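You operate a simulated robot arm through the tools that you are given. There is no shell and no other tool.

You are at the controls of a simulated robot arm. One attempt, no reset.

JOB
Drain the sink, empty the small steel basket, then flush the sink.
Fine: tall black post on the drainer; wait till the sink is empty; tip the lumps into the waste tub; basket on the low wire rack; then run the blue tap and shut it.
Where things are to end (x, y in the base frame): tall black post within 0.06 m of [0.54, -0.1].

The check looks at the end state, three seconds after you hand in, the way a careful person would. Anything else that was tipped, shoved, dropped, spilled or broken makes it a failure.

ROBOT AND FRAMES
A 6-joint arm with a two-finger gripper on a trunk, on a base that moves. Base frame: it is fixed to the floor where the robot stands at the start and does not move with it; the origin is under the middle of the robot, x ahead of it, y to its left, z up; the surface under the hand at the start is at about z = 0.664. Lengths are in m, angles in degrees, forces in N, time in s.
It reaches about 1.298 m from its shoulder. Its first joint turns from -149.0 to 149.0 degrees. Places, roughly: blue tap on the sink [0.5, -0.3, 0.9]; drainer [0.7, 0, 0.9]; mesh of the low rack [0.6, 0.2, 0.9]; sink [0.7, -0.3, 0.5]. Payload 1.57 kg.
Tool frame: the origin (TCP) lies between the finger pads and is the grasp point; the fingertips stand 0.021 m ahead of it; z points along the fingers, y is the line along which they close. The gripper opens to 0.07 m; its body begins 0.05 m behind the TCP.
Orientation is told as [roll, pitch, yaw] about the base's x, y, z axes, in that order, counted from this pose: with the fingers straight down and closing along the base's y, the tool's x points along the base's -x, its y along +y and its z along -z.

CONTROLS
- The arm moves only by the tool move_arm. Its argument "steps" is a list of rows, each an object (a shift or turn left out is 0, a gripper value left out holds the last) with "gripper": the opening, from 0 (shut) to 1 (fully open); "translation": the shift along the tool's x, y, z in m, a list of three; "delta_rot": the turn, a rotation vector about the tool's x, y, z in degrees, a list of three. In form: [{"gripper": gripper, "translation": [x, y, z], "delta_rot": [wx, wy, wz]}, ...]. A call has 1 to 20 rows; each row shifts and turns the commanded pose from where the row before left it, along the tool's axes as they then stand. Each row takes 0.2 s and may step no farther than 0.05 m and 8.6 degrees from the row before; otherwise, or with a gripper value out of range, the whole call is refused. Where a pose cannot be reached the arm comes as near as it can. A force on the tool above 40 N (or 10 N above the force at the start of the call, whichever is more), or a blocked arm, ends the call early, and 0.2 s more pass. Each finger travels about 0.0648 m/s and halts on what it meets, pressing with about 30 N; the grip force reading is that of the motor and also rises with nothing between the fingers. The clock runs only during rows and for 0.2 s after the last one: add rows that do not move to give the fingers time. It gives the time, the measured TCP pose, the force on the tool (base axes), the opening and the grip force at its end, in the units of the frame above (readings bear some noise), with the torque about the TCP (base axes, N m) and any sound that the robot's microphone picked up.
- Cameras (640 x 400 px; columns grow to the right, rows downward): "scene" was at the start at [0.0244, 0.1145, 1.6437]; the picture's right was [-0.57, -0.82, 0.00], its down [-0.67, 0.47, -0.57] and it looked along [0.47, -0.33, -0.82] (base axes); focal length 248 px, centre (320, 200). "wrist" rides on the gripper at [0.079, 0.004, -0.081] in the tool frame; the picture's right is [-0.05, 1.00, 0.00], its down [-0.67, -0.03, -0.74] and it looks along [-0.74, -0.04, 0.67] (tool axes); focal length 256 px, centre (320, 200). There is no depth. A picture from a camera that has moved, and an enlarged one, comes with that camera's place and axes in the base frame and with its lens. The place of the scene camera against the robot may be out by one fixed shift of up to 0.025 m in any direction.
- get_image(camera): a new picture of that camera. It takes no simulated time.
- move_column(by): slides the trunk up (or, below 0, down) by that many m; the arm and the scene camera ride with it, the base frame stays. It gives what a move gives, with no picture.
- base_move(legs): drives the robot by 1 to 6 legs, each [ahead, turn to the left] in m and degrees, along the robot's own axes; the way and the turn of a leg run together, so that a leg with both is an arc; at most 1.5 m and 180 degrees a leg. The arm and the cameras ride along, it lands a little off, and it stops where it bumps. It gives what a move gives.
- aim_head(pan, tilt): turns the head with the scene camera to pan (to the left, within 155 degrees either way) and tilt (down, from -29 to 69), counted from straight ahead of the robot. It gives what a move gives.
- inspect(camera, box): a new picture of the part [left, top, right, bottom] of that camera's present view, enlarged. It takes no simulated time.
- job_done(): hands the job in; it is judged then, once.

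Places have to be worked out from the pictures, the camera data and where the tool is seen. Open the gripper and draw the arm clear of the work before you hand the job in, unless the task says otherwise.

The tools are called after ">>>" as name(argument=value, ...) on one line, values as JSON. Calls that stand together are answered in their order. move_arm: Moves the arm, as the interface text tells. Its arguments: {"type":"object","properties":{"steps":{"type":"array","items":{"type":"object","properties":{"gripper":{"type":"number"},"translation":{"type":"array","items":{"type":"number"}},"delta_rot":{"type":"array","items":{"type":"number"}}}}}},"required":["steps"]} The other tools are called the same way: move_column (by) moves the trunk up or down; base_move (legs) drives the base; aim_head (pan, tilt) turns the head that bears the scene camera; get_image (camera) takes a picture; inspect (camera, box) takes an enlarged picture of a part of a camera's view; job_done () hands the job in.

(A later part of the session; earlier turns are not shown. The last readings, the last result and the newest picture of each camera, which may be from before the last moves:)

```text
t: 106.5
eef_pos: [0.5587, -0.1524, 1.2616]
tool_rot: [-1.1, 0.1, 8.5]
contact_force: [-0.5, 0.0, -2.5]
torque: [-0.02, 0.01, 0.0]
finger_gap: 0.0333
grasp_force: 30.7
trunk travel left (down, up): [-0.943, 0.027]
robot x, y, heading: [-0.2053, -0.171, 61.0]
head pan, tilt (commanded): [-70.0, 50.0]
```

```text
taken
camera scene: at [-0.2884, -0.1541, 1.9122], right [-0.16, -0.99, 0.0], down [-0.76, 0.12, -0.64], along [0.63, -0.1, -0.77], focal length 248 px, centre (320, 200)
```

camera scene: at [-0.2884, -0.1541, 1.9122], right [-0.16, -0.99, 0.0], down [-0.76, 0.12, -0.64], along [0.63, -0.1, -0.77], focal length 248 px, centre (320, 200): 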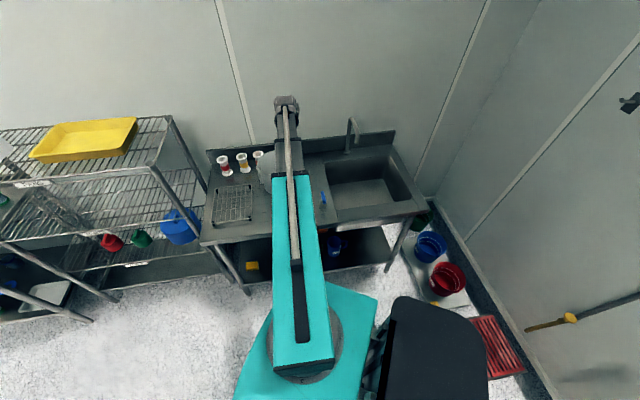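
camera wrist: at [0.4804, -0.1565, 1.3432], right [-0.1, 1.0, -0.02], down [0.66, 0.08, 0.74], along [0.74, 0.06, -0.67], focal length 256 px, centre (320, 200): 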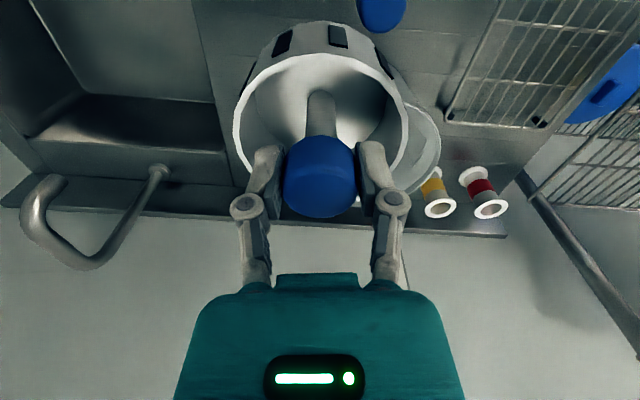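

The basket hangs vertically again, empty. I carry it high over to the wire rack's centre, about (0.60, 0.18).

>>> move_arm(steps=[{"delta_rot": [-1.1, 0, 0]}, {"translation": [-0.01125, 0.0403, 0]}, {"translation": [-0.01125, 0.0403, 0]}, {"translation": [-0.01125, 0.0403, 0]}, {"translation": [-0.01125, 0.0403, 0]}, {"translation": [-0.01125, 0.0403, 0]}, {"translation": [-0.01125, 0.0403, 0]}, {"translation": [-0.01125, 0.0403, 0]}, {"translation": [-0.01125, 0.0403, 0]}, {}])

>>> get_image(camera="wrist")

>>> get_image(camera="scene")

>>> inspect(camera="scene", box=[200, 120, 420, 280])

```text
t: 108.7
eef_pos: [0.6007, 0.1802, 1.2616]
tool_rot: [0.0, 0.0, 8.5]
contact_force: [-0.6, 0.6, -1.4]
torque: [0.0, 0.0, -0.01]
finger_gap: 0.0329
grasp_force: 31.0
trunk travel left (down, up): [-0.943, 0.027]
robot x, y, heading: [-0.2084, -0.1686, 60.7]
head pan, tilt (commanded): [-70.0, 50.0]
```

```text
taken
camera wrist: at [0.522, 0.1742, 1.3433], right [-0.09, 1.0, 0.0], down [0.66, 0.06, 0.74], along [0.74, 0.07, -0.67], focal length 256 px, centre (320, 200)
```

wrist: 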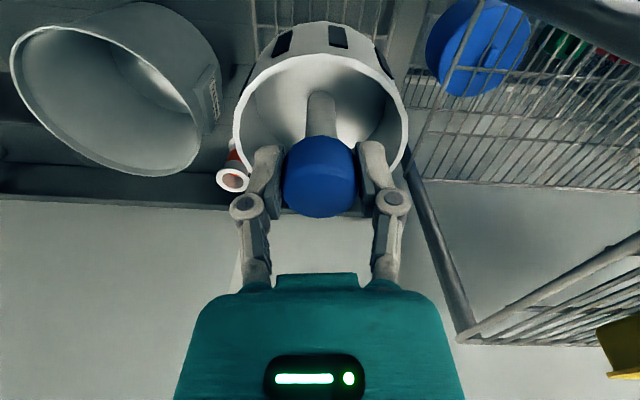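

```text
taken
camera scene: at [-0.2886, -0.1544, 1.9122], right [-0.16, -0.99, 0.0], down [-0.76, 0.12, -0.64], along [0.63, -0.1, -0.77], focal length 248 px, centre (320, 200)
```

scene: 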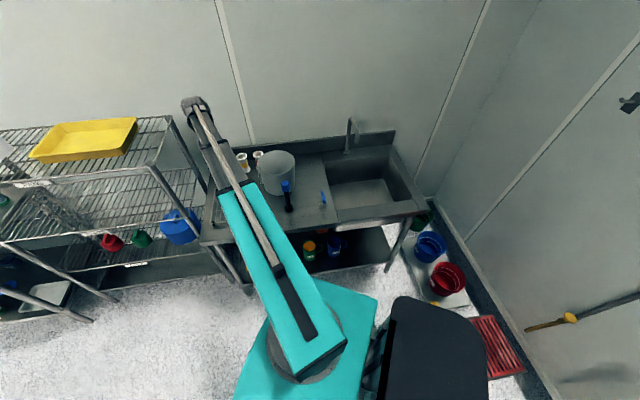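

```text
2.50 times, centred on (310, 200) of scene
camera zoom: at [-0.2886, -0.1544, 1.9122], right [-0.16, -0.99, 0.0], down [-0.76, 0.12, -0.64], along [0.63, -0.1, -0.77], focal length 620 px, centre (345, 200)
```

zoom: 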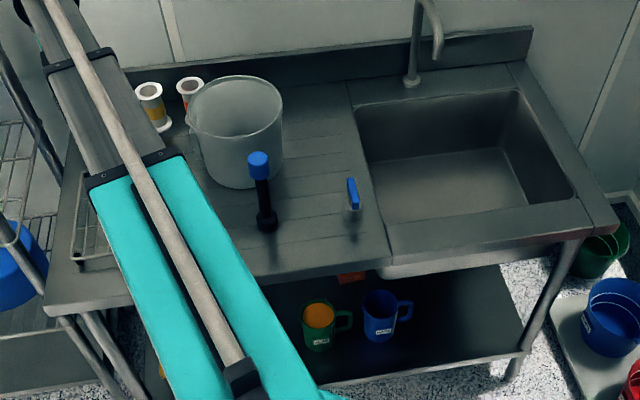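

Everything else is undisturbed. I lower the basket toward the rack, first by 0.2 m.

>>> move_column(by=-0.2)

>>> get_image(camera="wrist")

>>> inspect(camera="scene", box=[140, 80, 340, 260])

```text
t: 110.9
eef_pos: [0.6017, 0.1804, 1.061]
tool_rot: [0.0, 0.0, 8.5]
contact_force: [-0.3, -0.5, -1.1]
torque: [0.01, 0.0, 0.02]
finger_gap: 0.0333
grasp_force: 30.1
trunk travel left (down, up): [-0.743, 0.227]
robot x, y, heading: [-0.2095, -0.1688, 60.9]
head pan, tilt (commanded): [-70.0, 50.0]
```

```text
taken
camera wrist: at [0.5221, 0.1744, 1.1431], right [-0.1, 1.0, 0.0], down [0.66, 0.06, 0.74], along [0.74, 0.07, -0.67], focal length 256 px, centre (320, 200)
```

wrist: 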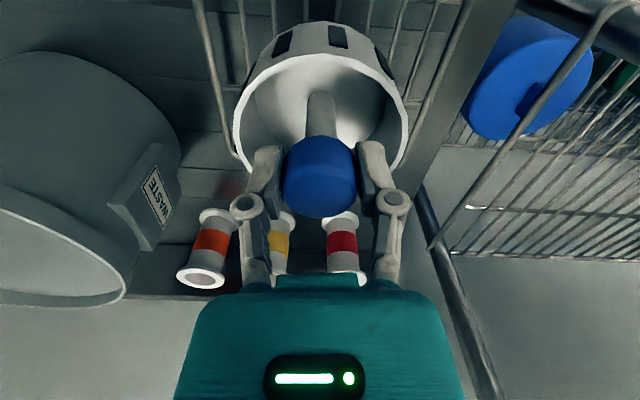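

```text
2.22 times, centred on (240, 170) of scene
camera zoom: at [-0.2885, -0.1539, 1.7122], right [-0.16, -0.99, 0.0], down [-0.76, 0.12, -0.64], along [0.63, -0.1, -0.77], focal length 551 px, centre (498, 267)
```

zoom: 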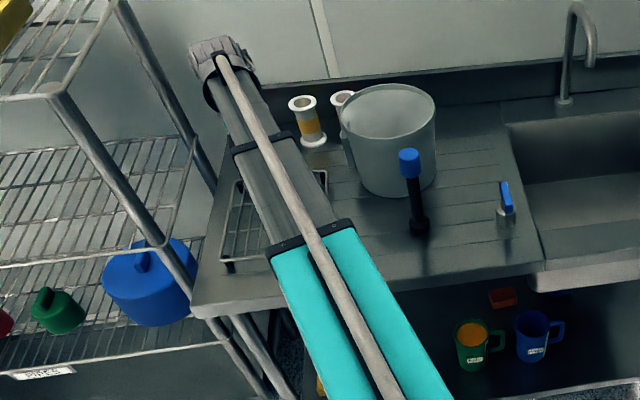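

The basket is centred over the rack between its side rails. I lower 0.045 m and then in small steps, watching the force.

>>> move_column(by=-0.045)

>>> move_column(by=-0.01)

>>> inspect(camera="wrist", box=[180, 0, 480, 200])

```text
t: 111.8
eef_pos: [0.6, 0.1814, 1.0169]
tool_rot: [0.0, 0.1, 8.5]
contact_force: [-0.3, -0.3, -1.5]
torque: [-0.03, 0.0, 0.0]
finger_gap: 0.033
grasp_force: 29.6
trunk travel left (down, up): [-0.698, 0.272]
robot x, y, heading: [-0.2018, -0.1711, 60.8]
head pan, tilt (commanded): [-70.0, 50.0]
```

```text
t: 112.3
eef_pos: [0.601, 0.1792, 1.0058]
tool_rot: [0.0, 0.1, 8.6]
contact_force: [-0.7, 0.2, -1.7]
torque: [0.01, -0.01, -0.03]
finger_gap: 0.0332
grasp_force: 29.8
trunk travel left (down, up): [-0.688, 0.282]
robot x, y, heading: [-0.2091, -0.1722, 61.1]
head pan, tilt (commanded): [-70.0, 50.0]
```

```text
2.00 times, centred on (330, 100) of wrist
camera zoom: at [0.5221, 0.1744, 1.0881], right [-0.1, 1.0, 0.0], down [0.66, 0.06, 0.74], along [0.74, 0.07, -0.67], focal length 512 px, centre (300, 400)
```

zoom: 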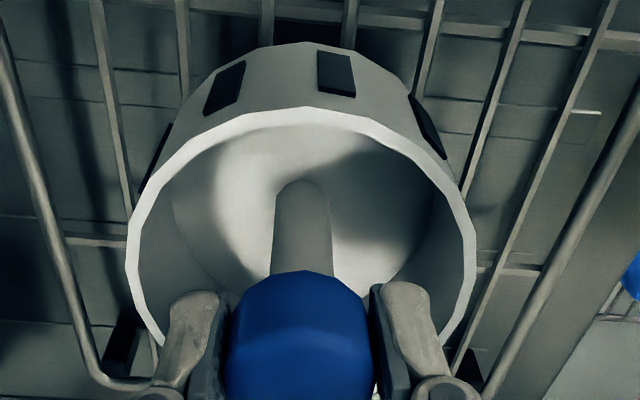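

No contact yet. I continue down in 5 mm steps.

>>> move_column(by=-0.005)

>>> move_column(by=-0.005)

```text
t: 112.9
eef_pos: [0.6022, 0.1796, 1.0017]
tool_rot: [0.0, -0.1, 8.5]
contact_force: [-0.2, 0.6, -2.1]
torque: [0.01, 0.02, -0.03]
finger_gap: 0.0334
grasp_force: 30.3
trunk travel left (down, up): [-0.683, 0.287]
robot x, y, heading: [-0.2056, -0.1685, 60.9]
head pan, tilt (commanded): [-70.0, 50.0]
```

```text
t: 113.4
eef_pos: [0.6001, 0.1807, 0.9978]
tool_rot: [0.0, 0.1, 8.5]
contact_force: [-0.8, 0.3, -1.1]
torque: [-0.02, 0.0, -0.02]
finger_gap: 0.0334
grasp_force: 30.0
trunk travel left (down, up): [-0.678, 0.292]
robot x, y, heading: [-0.2038, -0.1722, 60.8]
head pan, tilt (commanded): [-70.0, 50.0]
```

Still hanging free. I keep lowering in 4 mm steps.

>>> move_column(by=-0.004)

>>> move_column(by=-0.004)

>>> inspect(camera="wrist", box=[180, 0, 480, 200])

```text
t: 114.0
eef_pos: [0.601, 0.1799, 0.9928]
tool_rot: [0.0, 0.1, 8.5]
contact_force: [-0.1, 0.0, -1.8]
torque: [0.0, 0.02, -0.04]
finger_gap: 0.0332
grasp_force: 30.3
trunk travel left (down, up): [-0.674, 0.296]
robot x, y, heading: [-0.2045, -0.1693, 60.9]
head pan, tilt (commanded): [-70.0, 50.0]
```

```text
t: 114.5
eef_pos: [0.5993, 0.1812, 0.9894]
tool_rot: [0.1, 0.0, 8.5]
contact_force: [5.0, 4.8, 18.4]
torque: [0.12, -0.19, -0.04]
finger_gap: 0.0334
grasp_force: 29.8
trunk travel left (down, up): [-0.67, 0.3]
robot x, y, heading: [-0.2049, -0.1662, 60.8]
head pan, tilt (commanded): [-70.0, 50.0]
```

```text
2.00 times, centred on (330, 100) of wrist
camera zoom: at [0.5215, 0.1745, 1.0712], right [-0.1, 1.0, 0.0], down [0.66, 0.06, 0.75], along [0.74, 0.07, -0.67], focal length 512 px, centre (300, 400)
```

zoom: 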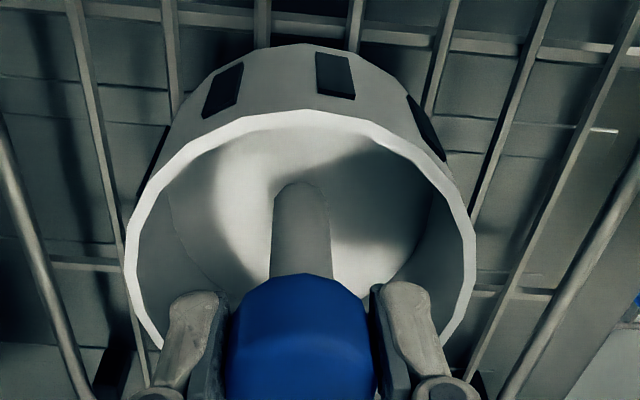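

The basket is standing on the mesh (18 N). I ease up 2 mm and then release.

>>> move_column(by=0.002)

>>> move_arm(steps=[{"gripper": 0.52}, {"gripper": 0.6}, {"gripper": 0.7}, {"gripper": 0.8}, {"gripper": 0.8}, {"gripper": 0.8}])

>>> get_image(camera="wrist")

```text
t: 115.0
eef_pos: [0.6022, 0.1806, 0.9896]
tool_rot: [0.0, 0.1, 8.4]
contact_force: [0.5, 0.0, -1.9]
torque: [0.0, 0.04, -0.02]
finger_gap: 0.0333
grasp_force: 29.9
trunk travel left (down, up): [-0.672, 0.298]
robot x, y, heading: [-0.2071, -0.1706, 60.8]
head pan, tilt (commanded): [-70.0, 50.0]
```

```text
t: 116.4
eef_pos: [0.6004, 0.1808, 0.9907]
tool_rot: [0.0, 0.0, 8.5]
contact_force: [0.2, 0.0, -0.3]
torque: [-0.04, 0.02, 0.01]
finger_gap: 0.0561
grasp_force: 0.1
trunk travel left (down, up): [-0.672, 0.298]
robot x, y, heading: [-0.2023, -0.1695, 60.8]
head pan, tilt (commanded): [-70.0, 50.0]
```

```text
taken
camera wrist: at [0.5221, 0.1744, 1.0722], right [-0.1, 1.0, 0.0], down [0.66, 0.06, 0.74], along [0.74, 0.07, -0.67], focal length 256 px, centre (320, 200)
```

wrist: 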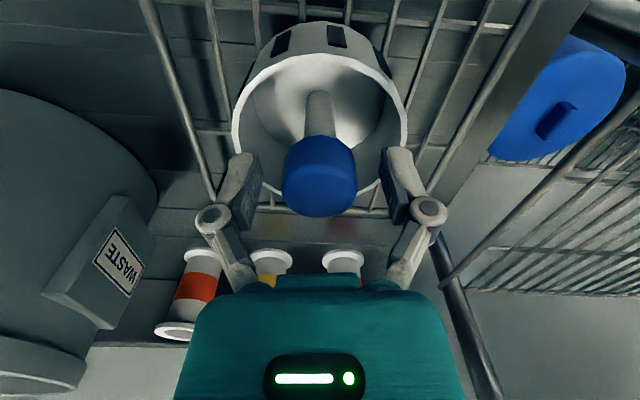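

The basket stands free on the rack. I raise the trunk straight up.

>>> move_column(by=0.24)

>>> get_image(camera="wrist")

>>> get_image(camera="scene")

```text
t: 118.9
eef_pos: [0.6011, 0.1806, 1.2304]
tool_rot: [0.0, 0.0, 8.5]
contact_force: [0.3, 0.0, 0.4]
torque: [-0.02, -0.02, 0.01]
finger_gap: 0.056
grasp_force: 0.1
trunk travel left (down, up): [-0.912, 0.058]
robot x, y, heading: [-0.2015, -0.1702, 60.9]
head pan, tilt (commanded): [-70.0, 50.0]
```

```text
taken
camera wrist: at [0.5221, 0.1744, 1.3121], right [-0.1, 1.0, 0.0], down [0.66, 0.06, 0.74], along [0.74, 0.07, -0.67], focal length 256 px, centre (320, 200)
```

wrist: 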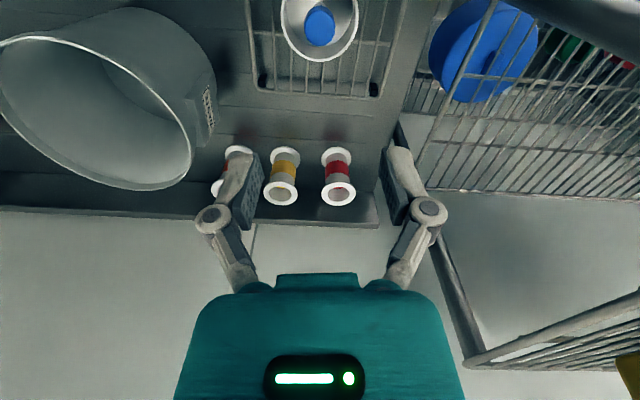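

```text
taken
camera scene: at [-0.2885, -0.1539, 1.8811], right [-0.16, -0.99, 0.0], down [-0.76, 0.12, -0.64], along [0.63, -0.1, -0.77], focal length 248 px, centre (320, 200)
```

scene: 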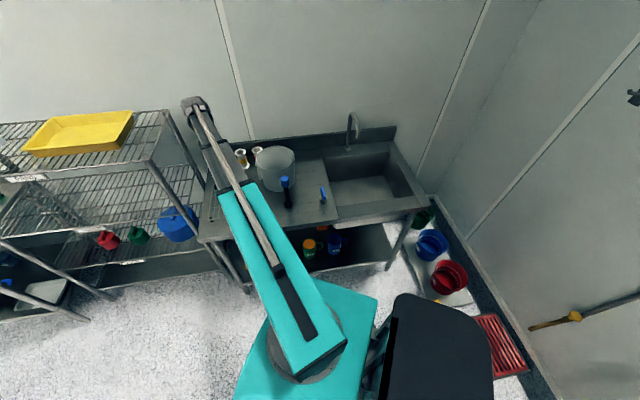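

The basket is standing squarely on the rack. On the way to the tap, I look down into the waste tub to confirm the lumps.

>>> move_arm(steps=[{"translation": [-0.0119, -0.0423, 0]}, {"translation": [-0.0119, -0.0423, 0]}, {"translation": [-0.0119, -0.0423, 0]}, {"translation": [-0.0119, -0.0423, 0]}, {"translation": [-0.0119, -0.0423, 0]}, {"translation": [-0.0119, -0.0423, 0]}])

>>> get_image(camera="wrist")

>>> get_image(camera="scene")

```text
t: 120.3
eef_pos: [0.7078, -0.0626, 1.231]
tool_rot: [0.1, -0.1, 8.6]
contact_force: [0.0, -0.6, 0.0]
torque: [0.04, 0.03, 0.01]
finger_gap: 0.0558
grasp_force: 0.0
trunk travel left (down, up): [-0.912, 0.058]
robot x, y, heading: [-0.2055, -0.1689, 60.9]
head pan, tilt (commanded): [-70.0, 50.0]
```

```text
taken
camera wrist: at [0.6294, -0.0689, 1.3121], right [-0.1, 1.0, 0.0], down [0.66, 0.06, 0.74], along [0.74, 0.07, -0.67], focal length 256 px, centre (320, 200)
```

wrist: 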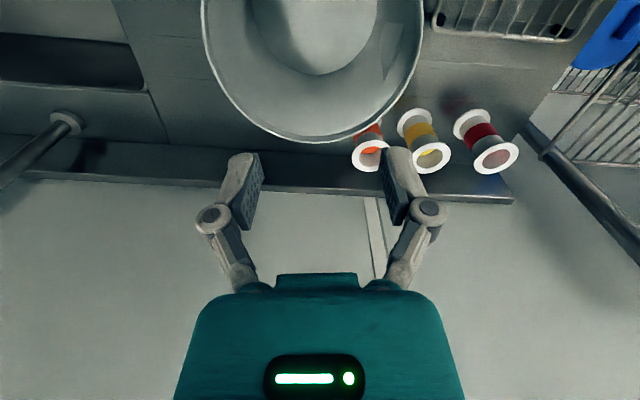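

```text
taken
camera scene: at [-0.2882, -0.1549, 1.8812], right [-0.16, -0.99, 0.0], down [-0.76, 0.12, -0.64], along [0.63, -0.1, -0.77], focal length 248 px, centre (320, 200)
```

scene: 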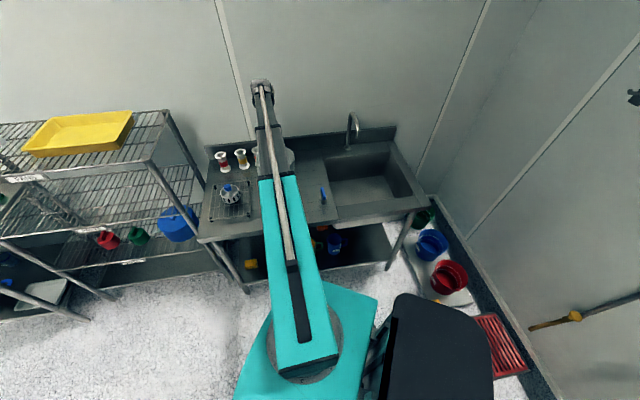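

The far half of the tub's bottom shows no lumps; the near half is out of frame. I step back 5 cm to see the near half.

>>> move_arm(steps=[{"translation": [0.026, 0, 0]}, {"translation": [0.026, 0, 0]}])

>>> inspect(camera="wrist", box=[180, 0, 480, 180])

```text
t: 120.9
eef_pos: [0.6552, -0.0682, 1.2306]
tool_rot: [0.0, 0.0, 8.5]
contact_force: [-0.2, 0.8, 0.0]
torque: [0.0, 0.02, 0.03]
finger_gap: 0.056
grasp_force: 0.1
trunk travel left (down, up): [-0.912, 0.058]
robot x, y, heading: [-0.204, -0.1691, 61.0]
head pan, tilt (commanded): [-70.0, 50.0]
```

```text
2.13 times, centred on (330, 90) of wrist
camera zoom: at [0.5774, -0.0736, 1.3124], right [-0.1, 1.0, 0.0], down [0.66, 0.06, 0.74], along [0.74, 0.07, -0.67], focal length 546 px, centre (299, 435)
```

zoom: 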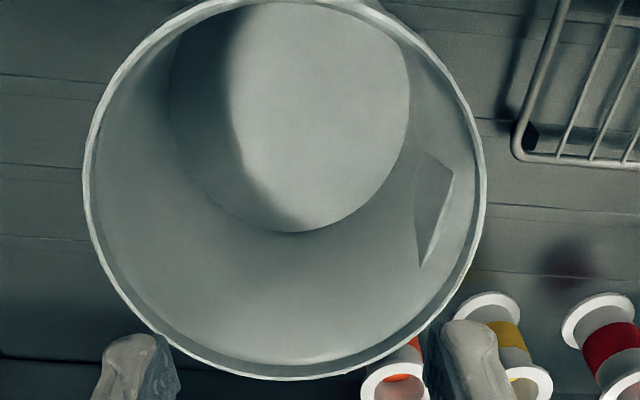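

The tub looks empty, so I must find out where the lumps went. I move the hand off to the right and examine the counter and floor.

>>> move_arm(steps=[{"translation": [0.03, -0.035, 0]}, {"translation": [0.03, -0.035, 0]}, {"translation": [0.03, -0.035, 0]}, {"translation": [0.03, -0.035, 0]}, {"translation": [0.01, -0.045, 0]}, {"translation": [0.01, -0.045, 0]}, {"translation": [0.01, -0.045, 0]}, {"translation": [0.01, -0.045, 0]}, {"translation": [0.01, -0.045, 0]}])

>>> get_image(camera="scene")

>>> inspect(camera="scene", box=[190, 110, 330, 230])

>>> inspect(camera="scene", box=[190, 200, 430, 340])

>>> get_image(camera="wrist")

```text
t: 122.9
eef_pos: [0.5414, -0.4558, 1.2309]
tool_rot: [0.1, -0.1, 8.5]
contact_force: [-0.8, -0.3, -0.2]
torque: [0.04, -0.04, 0.03]
finger_gap: 0.0561
grasp_force: 0.1
trunk travel left (down, up): [-0.912, 0.058]
robot x, y, heading: [-0.207, -0.169, 61.2]
head pan, tilt (commanded): [-70.0, 50.0]
```

```text
taken
camera scene: at [-0.2888, -0.1553, 1.8812], right [-0.16, -0.99, 0.0], down [-0.76, 0.12, -0.64], along [0.63, -0.1, -0.77], focal length 248 px, centre (320, 200)
```

scene: 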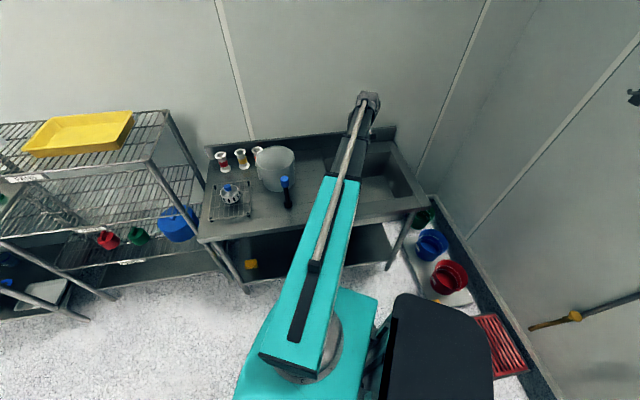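

```text
3.33 times, centred on (260, 170) of scene
camera zoom: at [-0.2888, -0.1553, 1.8812], right [-0.16, -0.99, 0.0], down [-0.76, 0.12, -0.64], along [0.63, -0.1, -0.77], focal length 826 px, centre (520, 300)
```

zoom: 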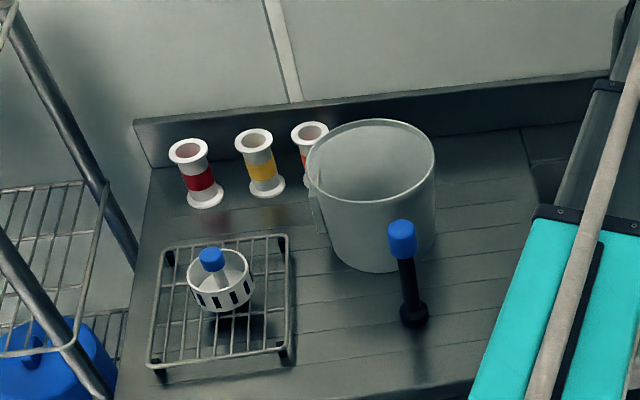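

```text
2.67 times, centred on (310, 270) of scene
camera zoom: at [-0.2888, -0.1553, 1.8812], right [-0.16, -0.99, 0.0], down [-0.76, 0.12, -0.64], along [0.63, -0.1, -0.77], focal length 661 px, centre (347, 13)
```

zoom: 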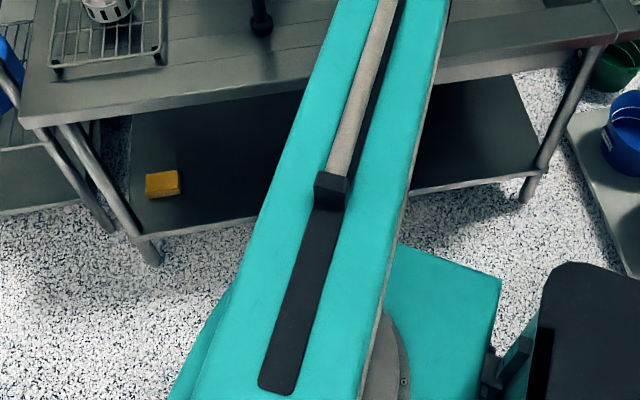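

```text
taken
camera wrist: at [0.4626, -0.4617, 1.3121], right [-0.1, 1.0, 0.0], down [0.66, 0.06, 0.74], along [0.74, 0.07, -0.67], focal length 256 px, centre (320, 200)
```

wrist: 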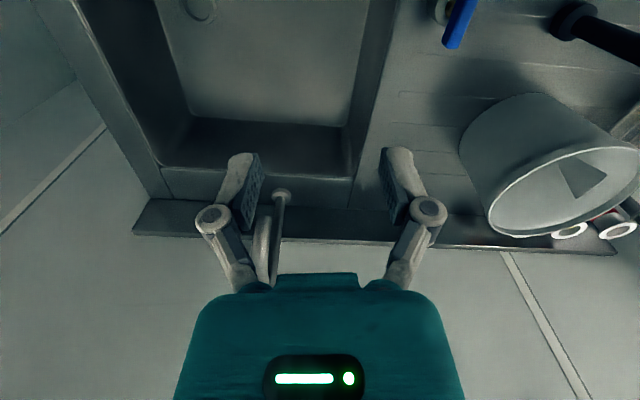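

No lumps on the counter or floor either. I take closer looks at the tub's inside and around the sink.

>>> inspect(camera="wrist", box=[440, 60, 640, 260])

>>> inspect(camera="scene", box=[245, 135, 305, 205])

>>> inspect(camera="scene", box=[310, 110, 440, 230])

>>> inspect(camera="scene", box=[205, 165, 265, 225])

```text
2.00 times, centred on (540, 160) of wrist
camera zoom: at [0.4626, -0.4617, 1.3121], right [-0.1, 1.0, 0.0], down [0.66, 0.06, 0.74], along [0.74, 0.07, -0.67], focal length 512 px, centre (-120, 280)
```

zoom: 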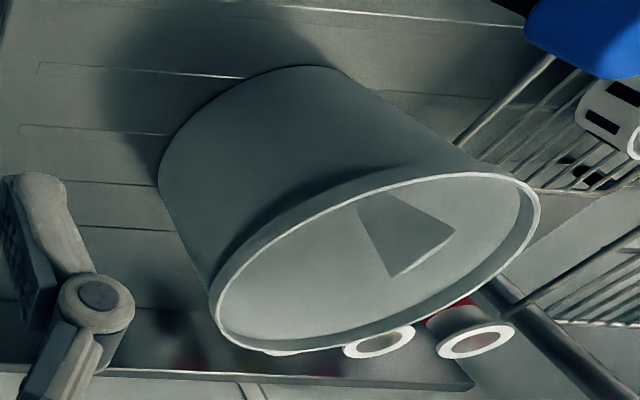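

```text
5.71 times, centred on (275, 170) of scene
camera zoom: at [-0.2888, -0.1553, 1.8812], right [-0.16, -0.99, 0.0], down [-0.76, 0.12, -0.64], along [0.63, -0.1, -0.77], focal length 1416 px, centre (577, 371)
```

zoom: 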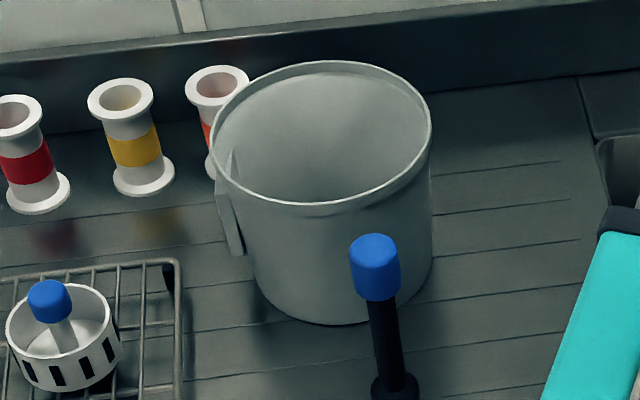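

```text
3.33 times, centred on (375, 170) of scene
camera zoom: at [-0.2888, -0.1553, 1.8812], right [-0.16, -0.99, 0.0], down [-0.76, 0.12, -0.64], along [0.63, -0.1, -0.77], focal length 826 px, centre (137, 300)
```

zoom: 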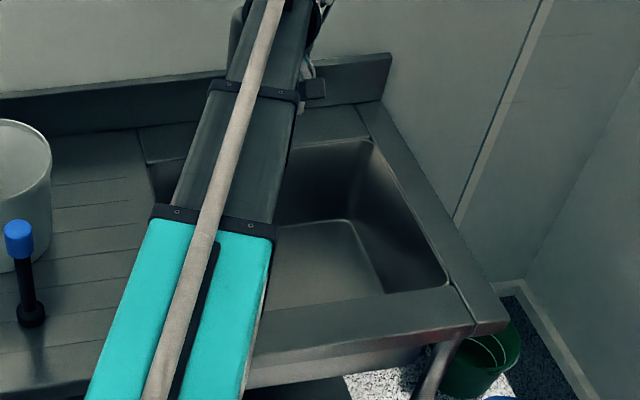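

```text
6.67 times, centred on (235, 195) of scene
camera zoom: at [-0.2888, -0.1553, 1.8812], right [-0.16, -0.99, 0.0], down [-0.76, 0.12, -0.64], along [0.63, -0.1, -0.77], focal length 1653 px, centre (887, 233)
```

zoom: 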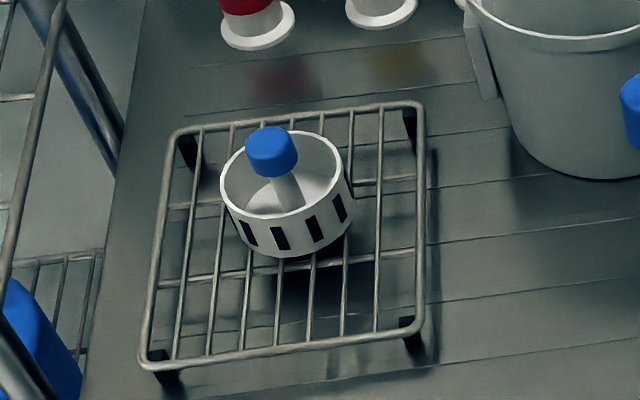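

The basket is empty and neatly on the rack, and nothing lies spilled anywhere, so the lumps are gone into the tub. Now the tap: I bring the hand behind the T-handle at yaw 0 to measure it.

>>> move_arm(steps=[{"translation": [0.0168, 0.042, 0]}, {"translation": [0.0168, 0.042, 0]}, {"translation": [0.0168, 0.042, 0]}, {"translation": [0.0168, 0.042, 0]}, {"delta_rot": [0, 0, 8.5], "gripper": 1.0}])

>>> move_column(by=-0.17)

>>> get_image(camera="wrist")

>>> inspect(camera="wrist", box=[240, 60, 400, 200])

>>> get_image(camera="scene")

```text
t: 124.1
eef_pos: [0.452, -0.299, 1.232]
tool_rot: [0.0, 0.0, 0.0]
contact_force: [-0.4, -0.3, -0.2]
torque: [0.04, 0.01, -0.04]
finger_gap: 0.0698
grasp_force: 0.0
trunk travel left (down, up): [-0.912, 0.058]
robot x, y, heading: [-0.2051, -0.1738, 60.6]
head pan, tilt (commanded): [-70.0, 50.0]
```

```text
t: 126.0
eef_pos: [0.4513, -0.3001, 1.0614]
tool_rot: [0.0, 0.0, 0.0]
contact_force: [0.1, 0.0, 0.6]
torque: [-0.01, 0.0, -0.01]
finger_gap: 0.0699
grasp_force: 0.0
trunk travel left (down, up): [-0.742, 0.228]
robot x, y, heading: [-0.2058, -0.1663, 60.8]
head pan, tilt (commanded): [-70.0, 50.0]
```

```text
taken
camera wrist: at [0.3723, -0.2932, 1.1423], right [0.05, 1.0, 0.0], down [0.67, -0.04, 0.74], along [0.74, -0.04, -0.67], focal length 256 px, centre (320, 200)
```

wrist: 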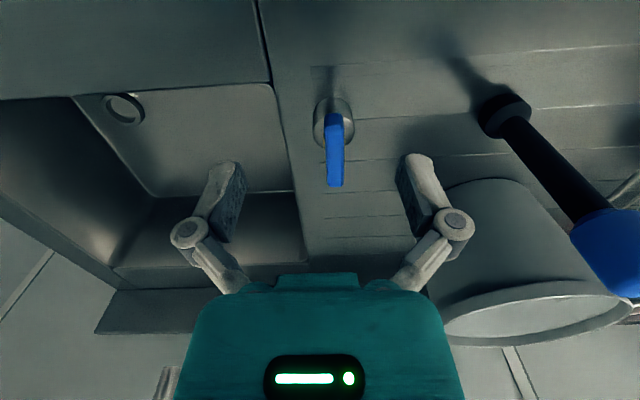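

```text
2.86 times, centred on (320, 130) of wrist
camera zoom: at [0.3723, -0.2932, 1.1423], right [0.05, 1.0, 0.0], down [0.67, -0.04, 0.74], along [0.74, -0.04, -0.67], focal length 731 px, centre (320, 400)
```

zoom: 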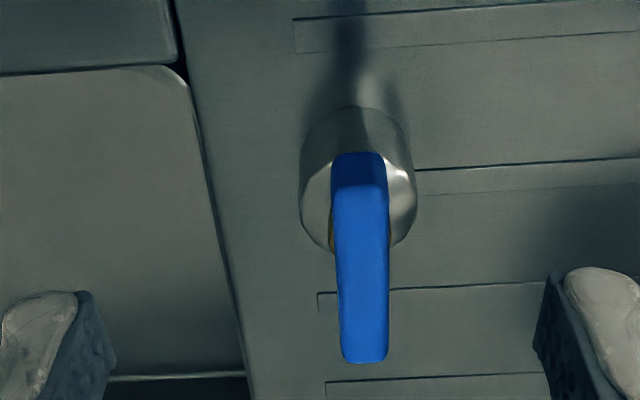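

```text
taken
camera scene: at [-0.2888, -0.1542, 1.7112], right [-0.16, -0.99, 0.0], down [-0.76, 0.12, -0.64], along [0.63, -0.1, -0.77], focal length 248 px, centre (320, 200)
```

scene: 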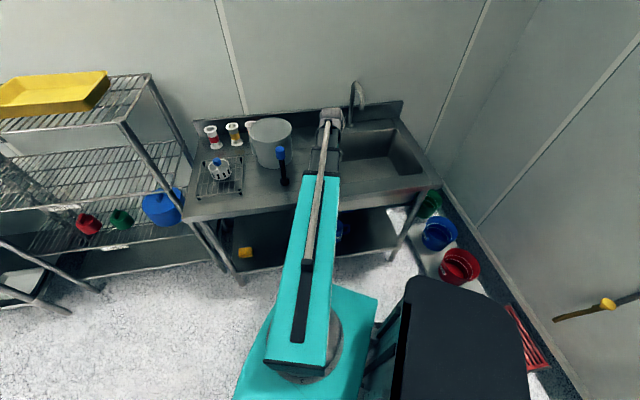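

The T-bar lies along x, centred at about (0.524, -0.287), top z≈0.953, ~1.6 cm wide. I move above it with the fingers either side of the bar and check.

>>> move_arm(steps=[{"translation": [-0.0364, 0.0066, 0]}, {"translation": [-0.0364, 0.0066, 0]}, {}])

>>> move_column(by=-0.05)

>>> get_image(camera="wrist")

>>> inspect(camera="scene", box=[260, 90, 400, 210])

```text
t: 126.8
eef_pos: [0.5244, -0.2856, 1.0618]
tool_rot: [-0.1, 0.0, 0.0]
contact_force: [0.1, -0.5, 0.0]
torque: [-0.02, -0.03, 0.01]
finger_gap: 0.07
grasp_force: 0.1
trunk travel left (down, up): [-0.742, 0.228]
robot x, y, heading: [-0.2039, -0.1709, 60.9]
head pan, tilt (commanded): [-70.0, 50.0]
```

```text
t: 127.7
eef_pos: [0.5238, -0.2862, 1.0099]
tool_rot: [0.0, 0.0, 0.1]
contact_force: [-0.2, -0.6, 0.6]
torque: [-0.02, 0.01, -0.03]
finger_gap: 0.0701
grasp_force: 0.0
trunk travel left (down, up): [-0.692, 0.278]
robot x, y, heading: [-0.2047, -0.1678, 60.7]
head pan, tilt (commanded): [-70.0, 50.0]
```

```text
taken
camera wrist: at [0.4446, -0.2801, 1.0923], right [0.05, 1.0, 0.0], down [0.67, -0.04, 0.74], along [0.74, -0.04, -0.67], focal length 256 px, centre (320, 200)
```

wrist: 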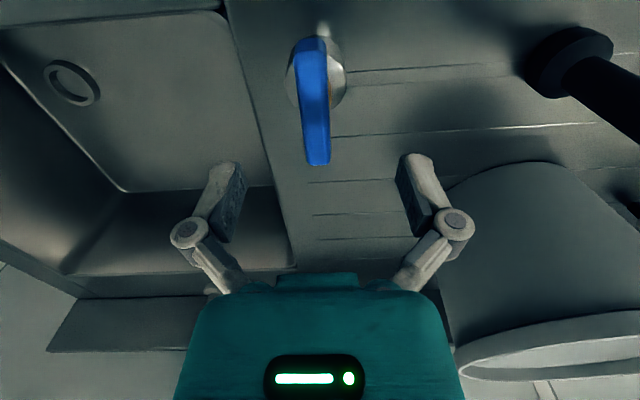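

```text
3.33 times, centred on (330, 150) of scene
camera zoom: at [-0.2888, -0.1541, 1.6611], right [-0.16, -0.99, 0.0], down [-0.76, 0.12, -0.64], along [0.63, -0.1, -0.77], focal length 826 px, centre (287, 367)
```

zoom: 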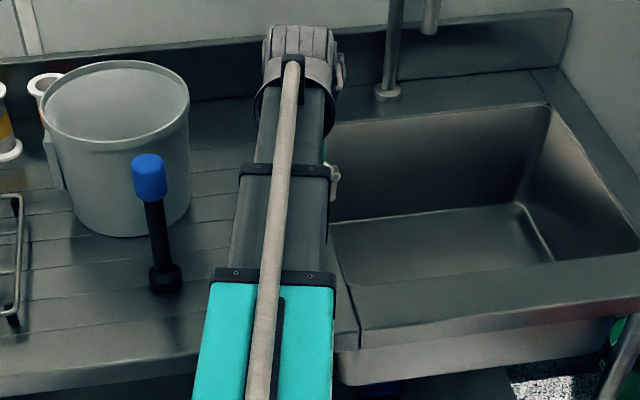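

The fingers straddle the bar symmetrically. I lower 0.045 m and check.

>>> move_column(by=-0.045)

>>> get_image(camera="wrist")

```text
t: 128.6
eef_pos: [0.5242, -0.2859, 0.9655]
tool_rot: [0.0, 0.0, 0.0]
contact_force: [-0.3, 0.1, 0.0]
torque: [0.0, 0.01, 0.02]
finger_gap: 0.07
grasp_force: 0.1
trunk travel left (down, up): [-0.647, 0.323]
robot x, y, heading: [-0.2043, -0.17, 61.0]
head pan, tilt (commanded): [-70.0, 50.0]
```

```text
taken
camera wrist: at [0.4446, -0.2801, 1.0472], right [0.05, 1.0, 0.0], down [0.67, -0.04, 0.74], along [0.74, -0.04, -0.67], focal length 256 px, centre (320, 200)
```

wrist: 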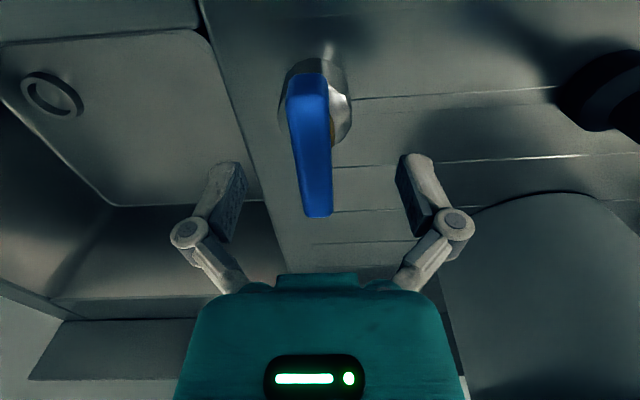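

The bar's top is at z≈0.953. I lower 15 mm more so the pads overlap the bar, then close gently to a loose fit and look.

>>> move_column(by=-0.015)

>>> move_arm(steps=[{"gripper": 0.7}, {"gripper": 0.5}, {"gripper": 0.4}, {"gripper": 0.35}, {"gripper": 0.35}])

>>> get_image(camera="wrist")

```text
t: 129.2
eef_pos: [0.5237, -0.2851, 0.9509]
tool_rot: [0.0, 0.0, 0.1]
contact_force: [0.2, 0.3, 0.4]
torque: [0.0, -0.01, 0.0]
finger_gap: 0.0699
grasp_force: 0.1
trunk travel left (down, up): [-0.632, 0.338]
robot x, y, heading: [-0.2053, -0.1698, 60.6]
head pan, tilt (commanded): [-70.0, 50.0]
```

```text
t: 130.4
eef_pos: [0.5231, -0.2863, 0.951]
tool_rot: [0.0, 0.0, 0.0]
contact_force: [0.5, -0.1, -0.2]
torque: [0.0, 0.01, 0.0]
finger_gap: 0.0247
grasp_force: 0.1
trunk travel left (down, up): [-0.632, 0.338]
robot x, y, heading: [-0.2035, -0.1708, 60.8]
head pan, tilt (commanded): [-70.0, 50.0]
```

```text
taken
camera wrist: at [0.4447, -0.2801, 1.0322], right [0.05, 1.0, 0.0], down [0.67, -0.04, 0.74], along [0.74, -0.04, -0.67], focal length 256 px, centre (320, 200)
```

wrist: 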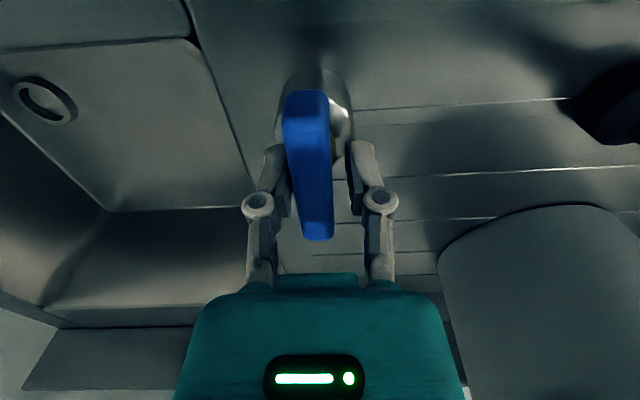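

The bar sits about 3 mm toward -y of the finger centre. I centre on it and close to a snug but loose gap of 0.021 m.

>>> move_arm(steps=[{"translation": [0, -0.003, 0]}, {"gripper": 0.3}, {"gripper": 0.3}, {"gripper": 0.3}])

>>> inspect(camera="wrist", box=[220, 60, 420, 260])

```text
t: 131.4
eef_pos: [0.5237, -0.288, 0.9513]
tool_rot: [0.1, 0.1, 0.0]
contact_force: [0.7, 0.9, -0.2]
torque: [0.01, 0.02, 0.02]
finger_gap: 0.0211
grasp_force: 0.0
trunk travel left (down, up): [-0.632, 0.338]
robot x, y, heading: [-0.2064, -0.1689, 61.0]
head pan, tilt (commanded): [-70.0, 50.0]
```

```text
2.00 times, centred on (320, 160) of wrist
camera zoom: at [0.4446, -0.2832, 1.0322], right [0.05, 1.0, 0.0], down [0.67, -0.04, 0.74], along [0.74, -0.04, -0.67], focal length 512 px, centre (320, 280)
```

zoom: 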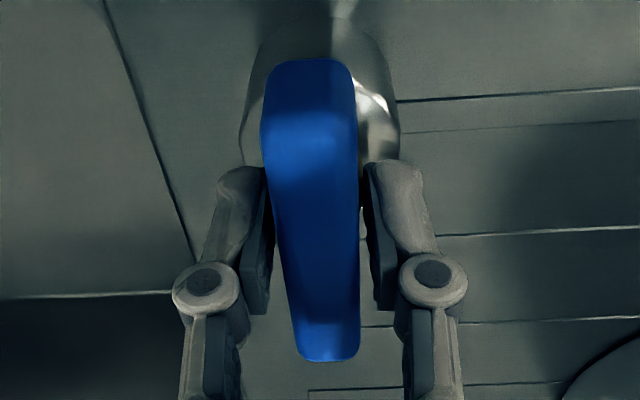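

The bar fits neatly between the pads. I try a small counter-clockwise turn (seen from above) and watch the torque.

>>> move_arm(steps=[{"delta_rot": [0, 0, -4]}, {"delta_rot": [0, 0, -4]}, {"delta_rot": [0, 0, -4]}, {"delta_rot": [0, 0, -4]}])

>>> inspect(camera="wrist", box=[220, 60, 420, 260])

>>> get_image(camera="scene")

```text
t: 132.4
eef_pos: [0.5235, -0.2884, 0.9516]
tool_rot: [-0.1, 0.0, 16.1]
contact_force: [-0.2, -0.2, -0.3]
torque: [-0.02, 0.03, 0.02]
finger_gap: 0.0221
grasp_force: 0.4
trunk travel left (down, up): [-0.632, 0.338]
robot x, y, heading: [-0.2066, -0.1733, 60.6]
head pan, tilt (commanded): [-70.0, 50.0]
```

```text
2.00 times, centred on (320, 160) of wrist
camera zoom: at [0.4468, -0.3052, 1.0322], right [-0.23, 0.97, 0.0], down [0.65, 0.15, 0.74], along [0.73, 0.17, -0.67], focal length 512 px, centre (320, 280)
```

zoom: 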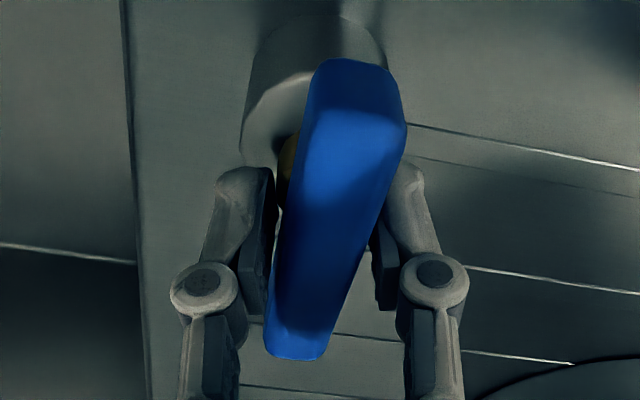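

```text
taken
camera scene: at [-0.2888, -0.1542, 1.6011], right [-0.16, -0.99, 0.0], down [-0.76, 0.12, -0.64], along [0.63, -0.1, -0.77], focal length 248 px, centre (320, 200)
```

scene: 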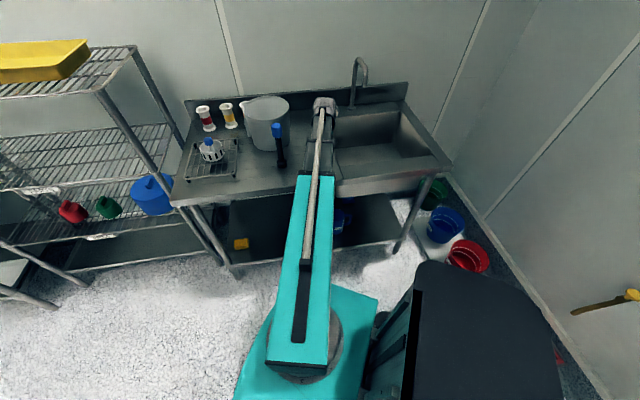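

The hand turned 16° but the bar has only just come into contact with the pads. I continue a little further and watch the torque.

>>> move_arm(steps=[{"delta_rot": [0, 0, -4]}, {"delta_rot": [0, 0, -4]}])

>>> inspect(camera="wrist", box=[220, 60, 420, 260])

```text
t: 133.1
eef_pos: [0.5233, -0.2884, 0.9511]
tool_rot: [-0.1, 0.0, 24.0]
contact_force: [-0.9, -1.5, -0.6]
torque: [-0.02, -0.01, -1.1]
finger_gap: 0.0233
grasp_force: 32.1
trunk travel left (down, up): [-0.632, 0.338]
robot x, y, heading: [-0.2056, -0.1675, 60.7]
head pan, tilt (commanded): [-70.0, 50.0]
```

```text
2.00 times, centred on (320, 160) of wrist
camera zoom: at [0.45, -0.3157, 1.0322], right [-0.36, 0.93, 0.0], down [0.62, 0.24, 0.74], along [0.7, 0.27, -0.67], focal length 512 px, centre (320, 280)
```

zoom: 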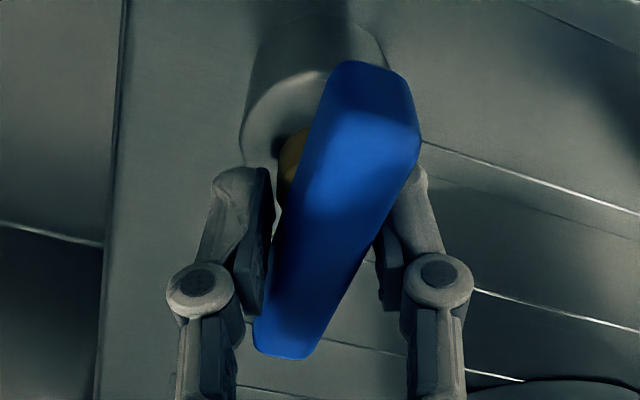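

The torque rises to 1.1 N·m against counter-clockwise, so that is the closed stop. I reverse and turn clockwise to about -30°.

>>> move_arm(steps=[{"delta_rot": [0, 0, 6]}, {"delta_rot": [0, 0, 6]}, {"delta_rot": [0, 0, 6]}, {"delta_rot": [0, 0, 6]}, {"delta_rot": [0, 0, 4]}, {"delta_rot": [0, 0, 4]}, {"delta_rot": [0, 0, 4]}, {"delta_rot": [0, 0, 4]}, {"delta_rot": [0, 0, 4]}, {"delta_rot": [0, 0, 4]}, {"delta_rot": [0, 0, 4]}])

>>> inspect(camera="wrist", box=[220, 60, 420, 260])

>>> inspect(camera="scene", box=[260, 40, 440, 220])

```text
t: 135.4
eef_pos: [0.5228, -0.2875, 0.9502]
tool_rot: [0.0, 0.0, -28.1]
contact_force: [-0.1, -0.7, -0.9]
torque: [-0.03, -0.04, 0.0]
finger_gap: 0.0213
grasp_force: 1.0
trunk travel left (down, up): [-0.632, 0.338]
robot x, y, heading: [-0.2043, -0.1699, 60.7]
head pan, tilt (commanded): [-70.0, 50.0]
```

```text
2.00 times, centred on (320, 160) of wrist
camera zoom: at [0.4561, -0.246, 1.0322], right [0.52, 0.86, 0.0], down [0.57, -0.35, 0.74], along [0.64, -0.38, -0.67], focal length 512 px, centre (320, 280)
```

zoom: 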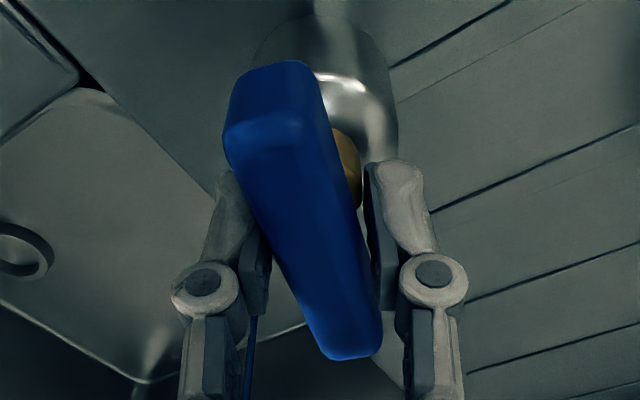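

```text
2.22 times, centred on (350, 130) of scene
camera zoom: at [-0.2887, -0.1542, 1.6011], right [-0.16, -0.99, 0.0], down [-0.76, 0.12, -0.64], along [0.63, -0.1, -0.77], focal length 551 px, centre (253, 356)
```

zoom: 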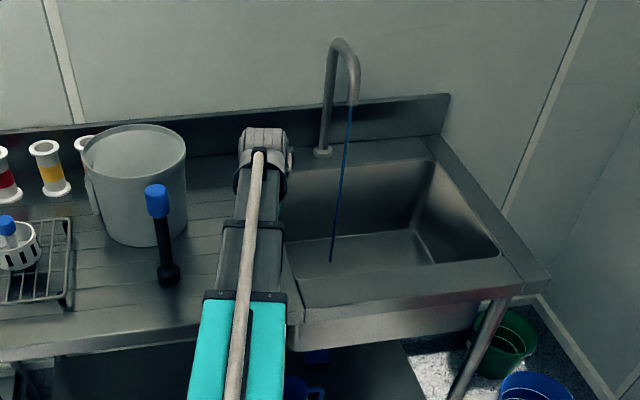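

Water is running from the spout: clockwise opens. I open it further for a proper flush, to a hand angle of about -76°.

>>> move_arm(steps=[{"delta_rot": [0, 0, 4]}, {"delta_rot": [0, 0, 4]}, {"delta_rot": [0, 0, 4]}, {"delta_rot": [0, 0, 4]}, {"delta_rot": [0, 0, 4]}, {"delta_rot": [0, 0, 4]}, {"delta_rot": [0, 0, 4]}, {"delta_rot": [0, 0, 4]}, {"delta_rot": [0, 0, 4]}, {"delta_rot": [0, 0, 4]}, {"delta_rot": [0, 0, 4]}, {"delta_rot": [0, 0, 4]}])

>>> inspect(camera="scene", box=[260, 40, 440, 220])

>>> get_image(camera="wrist")

```text
t: 138.1
eef_pos: [0.5242, -0.2897, 0.9508]
tool_rot: [0.0, 0.0, -76.1]
contact_force: [0.2, 0.5, -0.1]
torque: [0.02, -0.02, -0.01]
finger_gap: 0.0217
grasp_force: 0.0
trunk travel left (down, up): [-0.632, 0.338]
robot x, y, heading: [-0.2061, -0.1701, 60.8]
head pan, tilt (commanded): [-70.0, 50.0]
```

```text
2.22 times, centred on (350, 130) of scene
camera zoom: at [-0.2886, -0.1541, 1.6011], right [-0.16, -0.99, 0.0], down [-0.76, 0.12, -0.64], along [0.63, -0.1, -0.77], focal length 551 px, centre (253, 356)
```

zoom: 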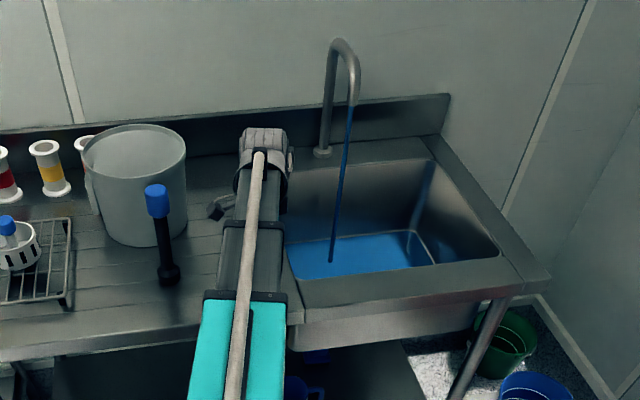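

```text
taken
camera wrist: at [0.5087, -0.2095, 1.0322], right [0.98, 0.19, 0.0], down [0.13, -0.66, 0.74], along [0.14, -0.73, -0.67], focal length 256 px, centre (320, 200)
```

wrist: 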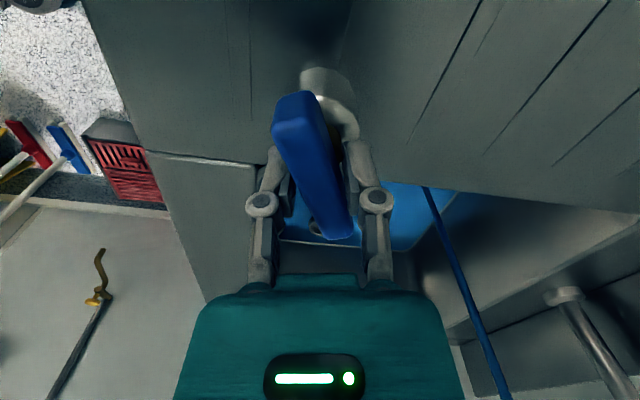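

The tap runs well and water covers the sink floor. I let it flow for about 3 seconds and check that the level stays low.

>>> move_arm(steps=[{}, {}, {}, {}, {}, {}, {}, {}, {}, {}, {}, {}, {}, {}, {}])

>>> inspect(camera="scene", box=[260, 40, 440, 220])

```text
t: 141.2
eef_pos: [0.5238, -0.2896, 0.9509]
tool_rot: [0.0, 0.0, -75.9]
contact_force: [0.3, 0.8, 0.8]
torque: [-0.01, 0.02, 0.02]
finger_gap: 0.0216
grasp_force: 0.0
trunk travel left (down, up): [-0.632, 0.338]
robot x, y, heading: [-0.2062, -0.1704, 60.9]
head pan, tilt (commanded): [-70.0, 50.0]
```

```text
2.22 times, centred on (350, 130) of scene
camera zoom: at [-0.2887, -0.1541, 1.6011], right [-0.16, -0.99, 0.0], down [-0.76, 0.12, -0.64], along [0.63, -0.1, -0.77], focal length 551 px, centre (253, 356)
```

zoom: 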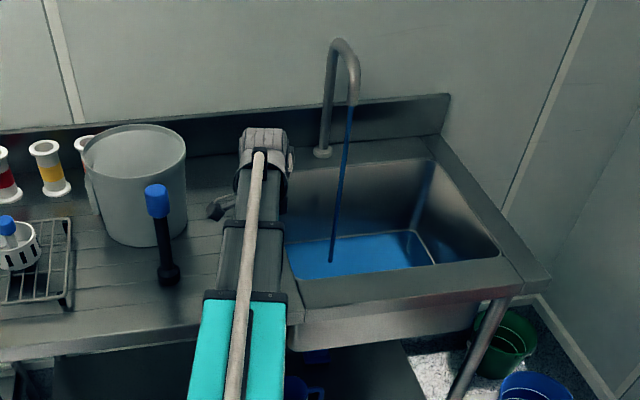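

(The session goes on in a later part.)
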